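You operate a simulated robot arm through the tools that you are given. There is no shell and no other tool. Be economical: measure what you need, move in short steps, check, and stop when the job is done.

The job below is to be done with a simulated robot arm. You get a single attempt, and the scene is never put back.

Task
Put the bottle with the green cap on top of the teal carrier.

Only the result counts: the job must be done as asked and must still hold three seconds after the hand-in. Knocking over, shifting, dropping, spilling or breaking anything else fails it. Lids that push on must go on centred and level and be pressed home; caps that screw on are set level and turned clockwise until they are tight.

Robot
A 7-joint arm with a two-finger parallel gripper, fixed in place. Base frame: the origin is at the foot of the arm, x ahead of it, y to its left, z up; the work surface is at about z = 0. Readings come in mm, degrees, newtons and seconds.
With the tool pointing down near the work surface it reaches from about 220 to 580 mm from the base axis. Its first joint turns from -66.0 to 66.0 degrees. Payload 2.5 kg.
Tool frame: the origin (TCP) lies between the finger pads and is the grasp point; the fingertips stand 23 mm ahead of it; z points along the fingers, y is the line along which they close. Largest opening 94 mm; finger width 38, thickness 10; the body of the gripper, 54 by 96 mm, starts 39 mm behind the TCP.
Orientation is that of the tool frame in the base frame, as a unit quaternion [x, y, z, w]. With the fingers straight down and closing along the base's y, the tool's x points along the base's -x, its y along +y and its z along -z.

Tools
- The arm moves only by the tool move_arm. Its argument "deltas" is a list of rows, each a list of 7 numbers: the closure, from 0 (fully open) to 1 (shut), then the shift along the base's x, y, z in mm, then the turn, a rotation vector about the base's x, y, z in degrees. In form: [[jaw, tx, ty, tz, ax, ay, az], ...]. A call has 1 to 8 rows; each row is the pose to reach, as a shift and turn from the pose commanded when the call began. A row lasts 0.2 s, in which the tool goes at most 50 mm and 8.6 degrees; a call with a longer step from one row to the next is refused whole, and so is a gripper value outside its range. A pose out of reach is approached as far as the arm can. The call stops where the force on the tool passes 40 N (or 10 N more than at its start, if that is more) or the arm is blocked; 0.2 s more then pass. Each finger travels about 108 mm/s and halts on what it meets, pressing with about 34 N; the grip force reading is that of the motor and also rises with nothing between the fingers. The clock runs only during rows and for 0.2 s after the last one: add rows that repeat a pose to give the fingers time. The reply holds the time, the measured pose of the TCP, the force on the tool along the base axes, the opening and the grip force, in the units named above and with some noise.
- Cameras (640 x 400 px; columns grow to the right, rows downward): "scene" is fixed at [114.8, -407.9, 540.6]; the picture's right is [0.85, -0.52, 0.00], its down [-0.32, -0.52, -0.79] and it looks along [0.41, 0.68, -0.61] (base axes); focal length 311 px, centre (320, 200). "wrist" rides on the gripper at [-39, 0, -44] in the tool frame; the picture's right is [0.00, -1.00, 0.00], its down [0.97, 0.00, -0.24] and it looks along [0.24, 0.00, 0.97] (tool axes); focal length 218 px, centre (320, 200).
- grab_frame(camera): a new picture of that camera. The clock stands still meanwhile.
- locate(camera, pixels): for up to 12 pixels [column, row] of the newest picture of that camera ("zoom" is the newest enlarged one), the place [x, y, z] in the base frame of the surface seen there, good to about 2 mm. The clock stands still meanwhile.
- inspect(camera, box): a new picture of the part [left, top, right, bottom] of that camera's present view, enlarged. The clock stands still meanwhile.
- job_done(): hands the job in; it is judged then, once.

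Work in short steps. Measure before you move; look again where a grasp or a placing could have gone wrong, and mend it. You have 60 turns and 22 pictures in all, those below and enlarged ones among them. Open the gripper and draw the arm clear of the work before you hand the job in, unless the task says otherwise; then end with one line.

The tools are called after "Call:" as name(argument=value, ...) on one line, values as JSON. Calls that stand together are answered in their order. move_arm: Moves the arm, as the interface text tells. Its arguments: {"type":"object","properties":{"deltas":{"type":"array"}},"required":["deltas"]} The other tools are called the same way: grab_frame (camera) takes a picture; locate (camera, pixels) gives the place of the surface under pixels of a picture; inspect (camera, box) takes an enlarged picture of a part of a camera's view; job_done () hands the job in.

At the start:

```text
time: 0.0
tcp_pos: [410.7, 95.9, 313.4]
ee_rot: [0.0, 1.0, 0.0, 0.001]
contact_force: [0.0, 0.2, -0.4]
opening: 94.0
gripper_force: 0.1
```

scene: 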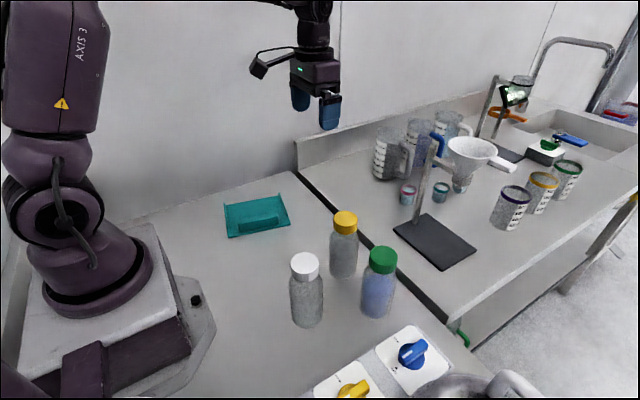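
wrist: 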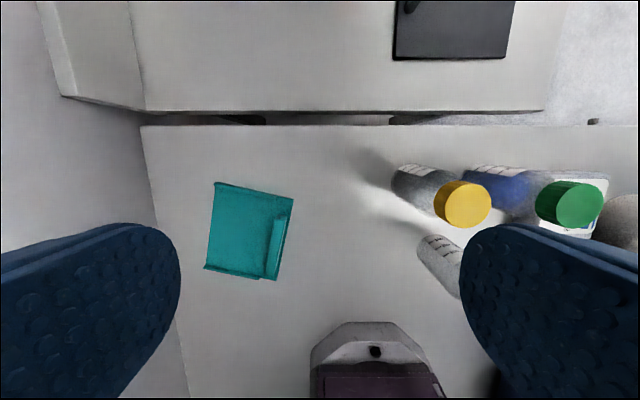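

The scene shows the green-capped bottle near (380,280), the teal carrier near (257,215). I enlarge both and measure them.

Call:
inspect(camera="scene", box=[200, 170, 440, 340])

Call:
inspect(camera="wrist", box=[180, 160, 320, 300])

Call:
locate(camera="scene", pixels=[[382, 253], [382, 265], [376, 300], [374, 316], [346, 216], [304, 258], [306, 325], [342, 275], [245, 215], [262, 216], [320, 220], [404, 340]])

Call:
locate(camera="wrist", pixels=[[216, 185], [290, 200], [276, 277], [206, 268], [240, 225], [278, 230], [272, 260], [250, 200], [225, 250], [284, 215], [572, 203], [464, 203]])

```text
2.35 times, centred on (320, 255) of scene
```

zoom: 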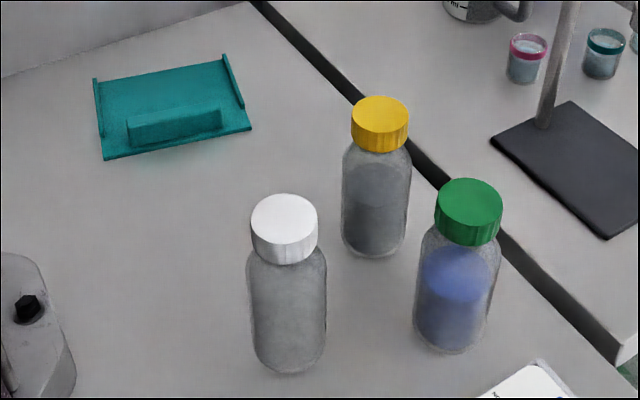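

```text
2.86 times, centred on (250, 230) of wrist
```

zoom: 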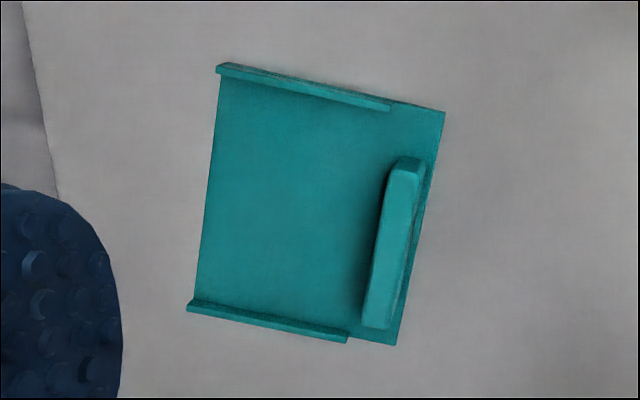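

```text
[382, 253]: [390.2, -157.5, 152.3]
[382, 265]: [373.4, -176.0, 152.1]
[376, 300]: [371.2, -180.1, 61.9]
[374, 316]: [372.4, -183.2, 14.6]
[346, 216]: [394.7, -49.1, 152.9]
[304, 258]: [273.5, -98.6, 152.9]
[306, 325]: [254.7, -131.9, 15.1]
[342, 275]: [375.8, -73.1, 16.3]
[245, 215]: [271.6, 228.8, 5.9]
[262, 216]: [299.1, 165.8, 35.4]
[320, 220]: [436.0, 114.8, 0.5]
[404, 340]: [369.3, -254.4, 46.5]
```

```text
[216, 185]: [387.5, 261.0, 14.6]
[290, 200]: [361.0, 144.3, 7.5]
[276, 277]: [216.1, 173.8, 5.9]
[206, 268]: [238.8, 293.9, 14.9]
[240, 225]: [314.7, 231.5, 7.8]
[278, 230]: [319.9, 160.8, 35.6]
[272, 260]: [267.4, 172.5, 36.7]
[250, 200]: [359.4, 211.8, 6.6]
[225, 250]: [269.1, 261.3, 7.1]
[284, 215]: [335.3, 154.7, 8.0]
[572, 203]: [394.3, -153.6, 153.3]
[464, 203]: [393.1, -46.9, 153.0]
```

The carrier's plate top is at z≈7, with rims at about 15 and a bar at about 36. I measure the green cap's and bottle's edges: cap rim at about (369–396, 256), lower cap edge at about (383, 273).

Call:
inspect(camera="scene", box=[330, 230, 430, 330])

Call:
inspect(camera="wrist", box=[440, 140, 640, 265])

```text
4.00 times, centred on (380, 280) of scene
```

zoom: 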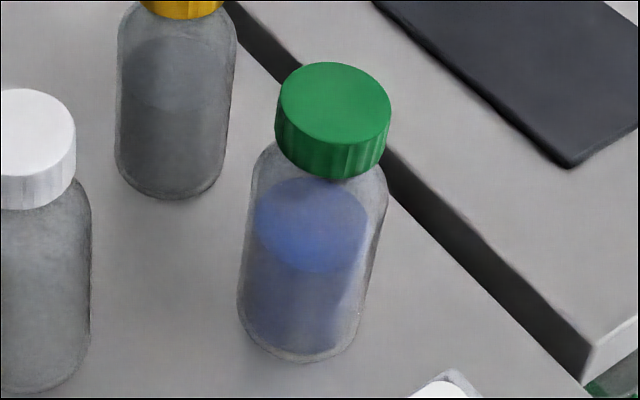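

```text
3.20 times, centred on (540, 202) of wrist
```

zoom: 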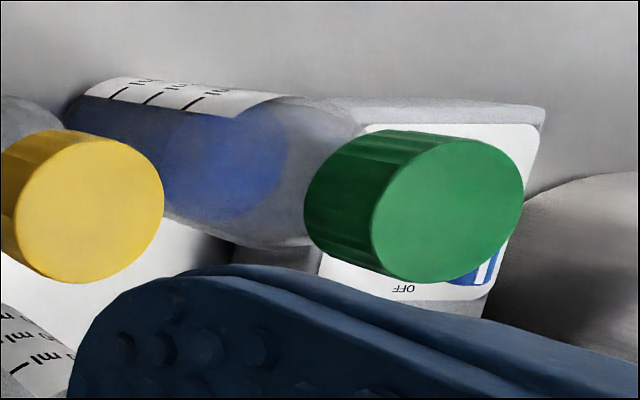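

The newest zoom shows the cap's top face, an ellipse centred near (448,210), with its side face to the left. I locate the rim and side points.

Call:
locate(camera="zoom", pixels=[[448, 210], [377, 230], [519, 195], [472, 144], [424, 277], [310, 215], [318, 180], [335, 150], [300, 130], [345, 258], [84, 165], [10, 215]])

Call:
locate(camera="scene", pixels=[[381, 247], [383, 272], [370, 266], [395, 265], [382, 277], [363, 300], [393, 300], [373, 262], [394, 256]])

```text
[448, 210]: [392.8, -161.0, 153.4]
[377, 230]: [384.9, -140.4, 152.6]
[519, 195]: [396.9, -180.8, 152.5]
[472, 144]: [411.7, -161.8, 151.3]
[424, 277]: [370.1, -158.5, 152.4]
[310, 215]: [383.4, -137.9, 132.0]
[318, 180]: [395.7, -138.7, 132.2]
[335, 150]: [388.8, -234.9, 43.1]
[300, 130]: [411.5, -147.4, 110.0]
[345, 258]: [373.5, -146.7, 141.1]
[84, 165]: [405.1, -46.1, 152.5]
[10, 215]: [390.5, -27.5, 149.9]
```

```text
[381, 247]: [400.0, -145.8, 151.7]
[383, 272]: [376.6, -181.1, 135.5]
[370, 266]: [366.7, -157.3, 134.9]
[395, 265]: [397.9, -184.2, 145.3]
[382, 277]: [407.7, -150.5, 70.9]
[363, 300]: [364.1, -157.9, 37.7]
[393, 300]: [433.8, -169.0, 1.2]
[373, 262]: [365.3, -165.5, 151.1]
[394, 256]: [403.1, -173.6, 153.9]
```

Cap centre is about (391,-161), radius about 23, top at z 152, lower edge about z 127. I move over it at height, keeping the fingers open.

Call:
move_arm(deltas=[[0, -3, -43, 0, 0, 0, 0], [0, -7, -86, 0, 0, 0, 0], [0, -10, -129, 0, 0, 0, 0], [0, -14, -172, 0, 0, 0, 0], [0, -17, -215, 0, 0, 0, 0], [0, -19.7, -256.9, 0, 0, 0, 0], [0, -19.7, -256.9, -45, 0, 0, 0], [0, -19.7, -256.9, -90, 0, 0, 0]])

Call:
grab_frame(camera="wrist")

```text
time: 1.8
tcp_pos: [388.4, -163.0, 224.0]
ee_rot: [-0.001, 1.0, 0.0, 0.0]
contact_force: [0.9, 0.1, -0.4]
opening: 94.0
gripper_force: 0.0
```

```text
15 pictures are left
```

wrist: 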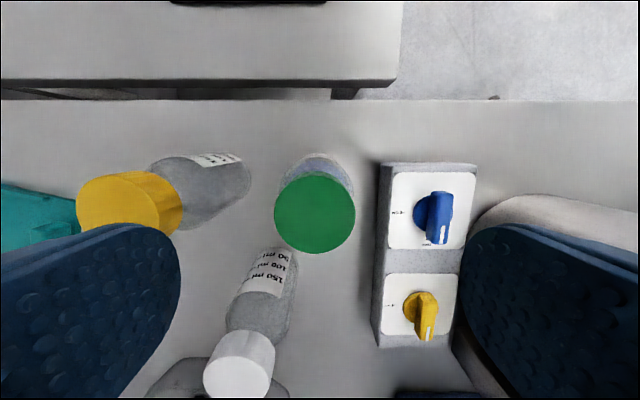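

The cap shows at (315,213), centred between the fingers. I measure its rim from this nearer view.

Call:
locate(camera="wrist", pixels=[[315, 213], [278, 213], [352, 213], [315, 178], [315, 249], [125, 203], [238, 363], [320, 165]])

```text
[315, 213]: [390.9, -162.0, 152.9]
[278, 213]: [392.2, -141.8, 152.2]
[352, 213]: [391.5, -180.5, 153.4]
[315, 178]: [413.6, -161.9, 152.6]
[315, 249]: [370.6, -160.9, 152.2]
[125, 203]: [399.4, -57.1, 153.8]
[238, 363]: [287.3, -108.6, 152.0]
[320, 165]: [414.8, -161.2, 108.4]
```

Cap centre confirmed at about (391.5,-161). I descend to z≈138 (tips at 115) with a small correction; the neighbours stay clear.

Call:
move_arm(deltas=[[0, 2, 1.5, -30, 0, 0, 0], [0, 2, 1.5, -60, 0, 0, 0], [0, 2, 1.5, -78, 0, 0, 0], [0, 2, 1.5, -86, 0, 0, 0], [0, 2, 1.5, -86, 0, 0, 0]])

Call:
grab_frame(camera="scene")

```text
time: 3.0
tcp_pos: [393.4, -159.6, 137.7]
ee_rot: [0.0, 1.0, 0.0, 0.0]
contact_force: [0.0, -1.0, 0.8]
opening: 94.0
gripper_force: 0.1
```

```text
14 pictures are left
```

scene: 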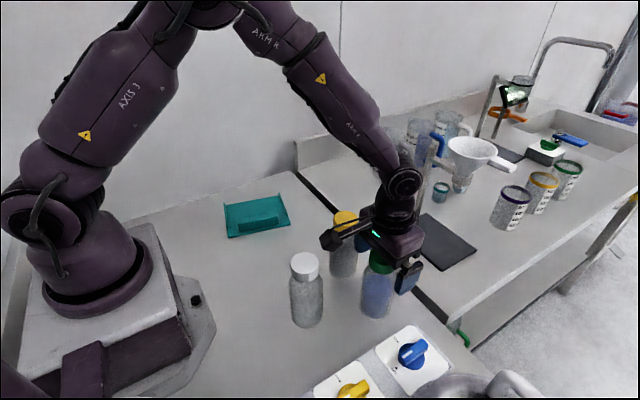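

The hand straddles the cap at (382,262). I recentre by 1.5 mm and close gently.

Call:
move_arm(deltas=[[0, -1.5, -1.7, 0, 0, 0, 0], [0.35, -1.5, -1.7, 0, 0, 0, 0], [0.5, -1.5, -1.7, 0, 0, 0, 0], [0.7, -1.5, -1.7, 0, 0, 0, 0], [1, -1.5, -1.7, 0, 0, 0, 0], [1, -1.5, -1.7, 0, 0, 0, 0]])

```text
time: 4.4
tcp_pos: [390.5, -161.8, 137.5]
ee_rot: [-0.001, 1.0, 0.0, 0.0]
contact_force: [0.0, 1.3, 0.1]
opening: 44.9
gripper_force: 34.1
```

The grip holds at 44.9 mm, which matches the cap diameter. I lift slowly by 20 mm, then look.

Call:
move_arm(deltas=[[1, 0, 0, 4, 0, 0, 0], [1, 0, 0, 10, 0, 0, 0], [1, 0, 0, 20, 0, 0, 0], [1, 0, 0, 20, 0, 0, 0]])

Call:
inspect(camera="scene", box=[280, 180, 480, 340])

```text
time: 5.4
tcp_pos: [391.4, -161.6, 158.1]
ee_rot: [0.0, 1.0, 0.001, 0.0]
contact_force: [-0.1, 0.2, -2.1]
opening: 44.8
gripper_force: 34.7
```

```text
2.50 times, centred on (380, 260) of scene
```

zoom: 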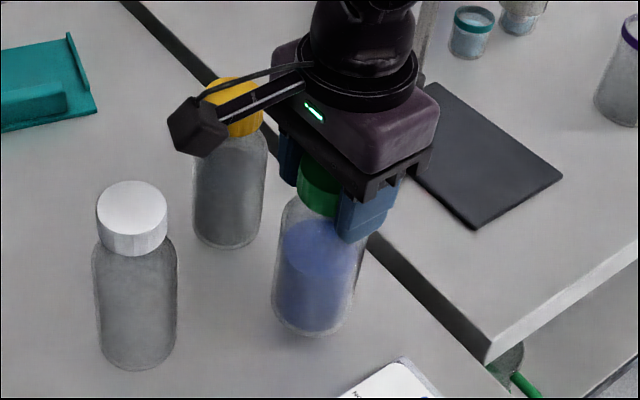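

The bottle came up with the cap (its base rose from row 320 to about 314, load about 2 N). I raise it until its base is above the other caps.

Call:
move_arm(deltas=[[1, 0, 0, 15, 0, 0, 0], [1, 0, 0, 40, 0, 0, 0], [1, 0, 0, 65, 0, 0, 0], [1, 0, 0, 90, 0, 0, 0], [1, 0, 0, 115, 0, 0, 0], [1, 0, 0, 140, 0, 0, 0], [1, 0, 0, 160, 0, 0, 0], [1, 0, 0, 170, 0, 0, 0]])

```text
time: 7.2
tcp_pos: [391.3, -161.9, 329.2]
ee_rot: [0.0, 1.0, 0.0, 0.0]
contact_force: [-0.5, -0.2, -1.5]
opening: 45.1
gripper_force: 33.5
```

Base is now at about z 190. I travel toward the carrier in smooth steps.

Call:
move_arm(deltas=[[1, -3, 12, 0, 0, 0, 0], [1, -8, 38, 0, 0, 0, 0], [1, -15, 68, 0, 0, 0, 0], [1, -22, 98, 0, 0, 0, 0], [1, -29, 128, 0, 0, 0, 0], [1, -36, 158, 0, 0, 0, 0], [1, -42, 186, 0, 0, 0, 0], [1, -45, 200, 0, 0, 0, 0]])

Call:
move_arm(deltas=[[1, -3, 12, 0, 0, 0, 0], [1, -8, 38, 0, 0, 0, 0], [1, -15, 68, 0, 0, 0, 0], [1, -22, 98, 0, 0, 0, 0], [1, -29, 128, 0, 0, 0, 0], [1, -36, 158, 0, 0, 0, 0], [1, -41, 184, 0, 0, 0, 0], [1, -43.5, 196, 0, 0, 0, 0]])

Call:
grab_frame(camera="wrist")

Call:
inspect(camera="scene", box=[160, 40, 400, 260])

```text
time: 9.0
tcp_pos: [345.1, 39.0, 327.3]
ee_rot: [-0.001, 1.0, 0.0, 0.001]
contact_force: [-0.3, 0.8, -3.1]
opening: 45.0
gripper_force: 33.8
```

```text
time: 10.8
tcp_pos: [300.9, 235.3, 329.0]
ee_rot: [0.0, 1.0, 0.0, 0.0]
contact_force: [0.4, 0.8, -2.4]
opening: 44.9
gripper_force: 34.0
```

```text
12 pictures are left
```

wrist: 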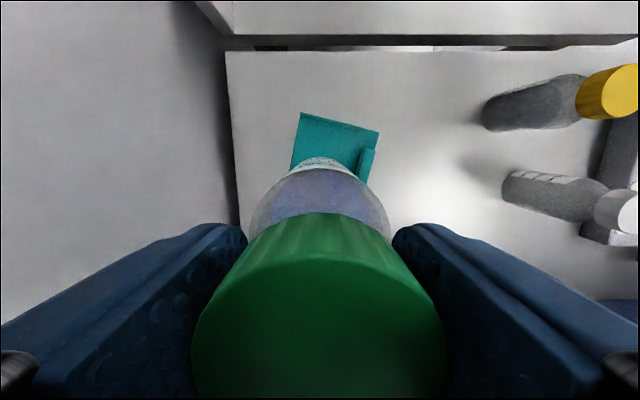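

```text
1.82 times, centred on (280, 150) of scene
```

zoom: 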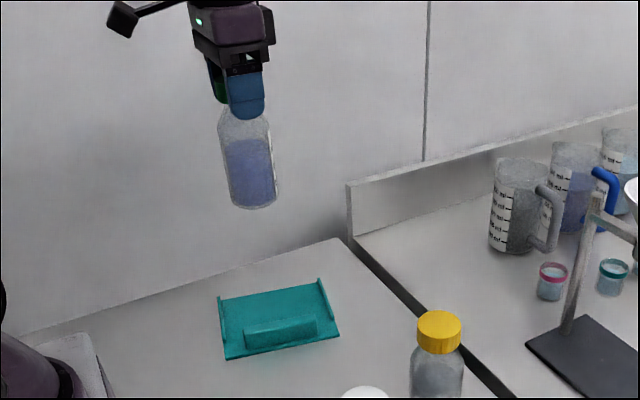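

The bottle hangs upright above the carrier. I check the carrier's edges, bar and wall positions in the new pictures before descending.

Call:
locate(camera="zoom", pixels=[[222, 300], [318, 282], [336, 334], [228, 356], [247, 322], [314, 308], [246, 333], [270, 305], [200, 284], [320, 243], [200, 220], [252, 205]])

Call:
locate(camera="wrist", pixels=[[302, 114], [376, 134], [330, 140], [366, 155], [235, 150], [215, 150], [360, 150]])

```text
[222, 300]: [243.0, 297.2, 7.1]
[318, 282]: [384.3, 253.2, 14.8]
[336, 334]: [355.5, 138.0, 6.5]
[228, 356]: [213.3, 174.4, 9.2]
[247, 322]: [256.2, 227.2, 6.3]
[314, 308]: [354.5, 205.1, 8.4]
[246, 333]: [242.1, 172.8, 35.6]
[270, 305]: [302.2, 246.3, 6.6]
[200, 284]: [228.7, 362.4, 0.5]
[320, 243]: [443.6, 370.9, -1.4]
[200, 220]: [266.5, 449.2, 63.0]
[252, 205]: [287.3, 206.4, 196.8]
```

```text
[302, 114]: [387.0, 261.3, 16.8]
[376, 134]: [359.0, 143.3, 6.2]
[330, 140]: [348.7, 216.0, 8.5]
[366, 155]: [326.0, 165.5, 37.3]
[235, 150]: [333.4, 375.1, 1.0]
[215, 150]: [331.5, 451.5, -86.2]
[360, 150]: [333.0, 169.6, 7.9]
```

The target (302,234) is clear: the plate runs to y≈280 and the bar's inner face is at y≈175. I descend to about 12 mm above contact.

Call:
move_arm(deltas=[[1, 1, -1, -12, 0, 0, 0], [1, 1, -1, -37, 0, 0, 0], [1, 1, -1, -62, 0, 0, 0], [1, 1, -1, -87, 0, 0, 0], [1, 1, -1, -112, 0, 0, 0], [1, 1, -1, -137, 0, 0, 0], [1, 1, -1, -160, 0, 0, 0], [1, 1, -1, -170, 0, 0, 0]])

Call:
inspect(camera="scene", box=[200, 120, 330, 250])

```text
time: 12.6
tcp_pos: [302.9, 233.6, 158.4]
ee_rot: [0.0, 1.0, 0.0, 0.0]
contact_force: [0.1, 0.2, -1.8]
opening: 44.8
gripper_force: 34.3
```

```text
3.08 times, centred on (265, 185) of scene
```

zoom: 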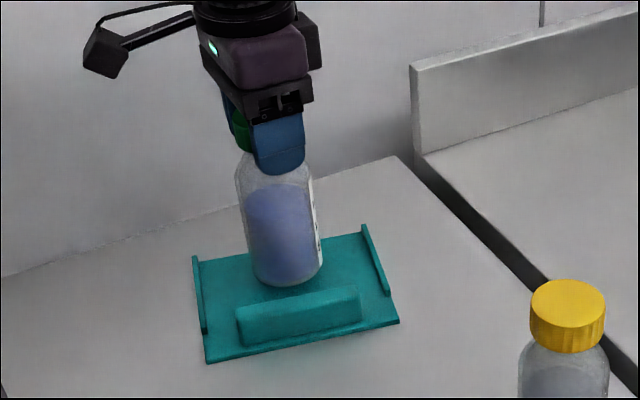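

The bottle is behind the bar and between the rims. I lower it in small steps to about z 146.

Call:
move_arm(deltas=[[1, 0, 0, -4, 0, 0, 0], [1, 0, 0, -8, 0, 0, 0], [1, 0, 0, -11, 0, 0, 0], [1, 0, 0, -12, 0, 0, 0], [1, 0, 0, -12, 0, 0, 0]])

```text
time: 13.8
tcp_pos: [301.4, 233.7, 145.9]
ee_rot: [0.0, 1.0, 0.0, 0.0]
contact_force: [-0.2, -0.4, -2.6]
opening: 44.8
gripper_force: 34.0
```

The load is still carried (-2.6 N), so there is no contact yet. I go down in 0.5 mm steps.

Call:
move_arm(deltas=[[1, 0, 0, -0.5, 0, 0, 0], [1, 0, 0, -1, 0, 0, 0], [1, 0, 0, -1, 0, 0, 0]])

```text
time: 14.6
tcp_pos: [302.3, 234.1, 145.2]
ee_rot: [0.001, 1.0, 0.0, 0.001]
contact_force: [-0.5, -0.8, -2.7]
opening: 45.2
gripper_force: 34.3
```

Still hanging; one more millimetre.

Call:
move_arm(deltas=[[1, 0, 0, -0.5, 0, 0, 0], [1, 0, 0, -1, 0, 0, 0], [1, 0, 0, -1, 0, 0, 0]])

```text
time: 15.4
tcp_pos: [303.1, 233.3, 143.3]
ee_rot: [0.0, 1.0, 0.0, 0.0]
contact_force: [-1.1, -0.4, -2.3]
opening: 45.0
gripper_force: 33.7
```

Still no upward push; another millimetre.

Call:
move_arm(deltas=[[1, 0, 0, -0.5, 0, 0, 0], [1, 0, 0, -1, 0, 0, 0], [1, 0, 0, -1, 0, 0, 0]])

```text
time: 16.2
tcp_pos: [302.0, 233.0, 142.5]
ee_rot: [0.0, 1.0, 0.0, 0.0]
contact_force: [-0.9, -0.6, 1.6]
opening: 45.0
gripper_force: 34.0
```

The vertical force has turned to +1.6 N, so the bottle stands on the plate. I open slowly, then look.

Call:
move_arm(deltas=[[0.5, 0, 0, 0, 0, 0, 0], [0.4, 0, 0, 0, 0, 0, 0], [0.2, 0, 0, 0, 0, 0, 0], [0, 0, 0, 0, 0, 0, 0], [0, 0, 0, 0, 0, 0, 0], [0, 0, 0, 0, 0, 0, 0]])

Call:
inspect(camera="scene", box=[200, 120, 330, 250])

```text
time: 17.6
tcp_pos: [302.3, 233.3, 143.4]
ee_rot: [0.0, 1.0, 0.0, 0.001]
contact_force: [-0.5, -0.4, 0.4]
opening: 94.0
gripper_force: 0.0
```

```text
3.08 times, centred on (265, 185) of scene
```

zoom: 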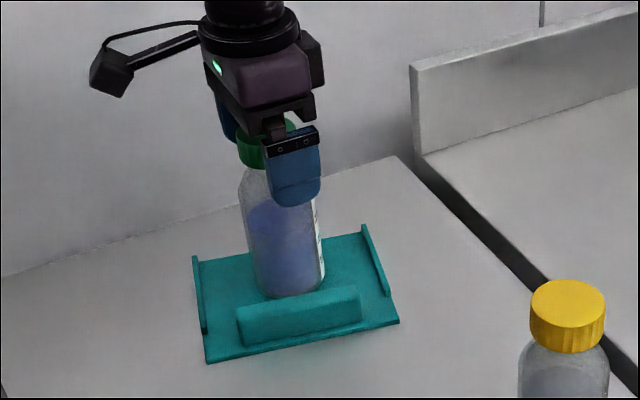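

The bottle stands upright on the plate and the fingers are fully open. I draw straight up.

Call:
move_arm(deltas=[[0, 0, 0, 10, 0, 0, 0], [0, 0, 0, 35, 0, 0, 0], [0, 0, 0, 65, 0, 0, 0], [0, 0, 0, 100, 0, 0, 0], [0, 0, 0, 140, 0, 0, 0], [0, 0, 0, 175, 0, 0, 0], [0, 30, -30, 175, 0, 0, 0], [0, 60, -65, 175, 0, 0, 0]])

Call:
grab_frame(camera="scene")

```text
time: 19.4
tcp_pos: [363.9, 168.3, 317.9]
ee_rot: [-0.001, 1.0, -0.001, 0.0]
contact_force: [0.1, -0.6, -0.2]
opening: 93.8
gripper_force: 0.1
```

```text
8 pictures are left
```

scene: 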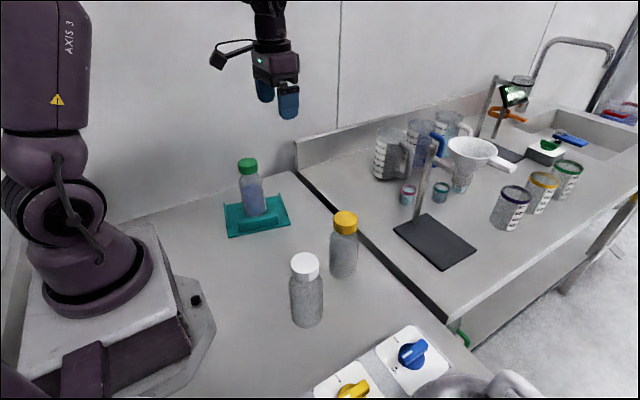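

The green-capped bottle stands upright on the carrier at (253,195), nothing else has moved and the arm is clear, so I hand in.

Call:
job_done()

```text
The job is handed in.
```

The green-capped bottle is standing upright on the teal carrier's plate, between the rims and behind the raised bar. The other bottles look undisturbed in the last picture, and I handed the job in with the gripper open and the arm clear.
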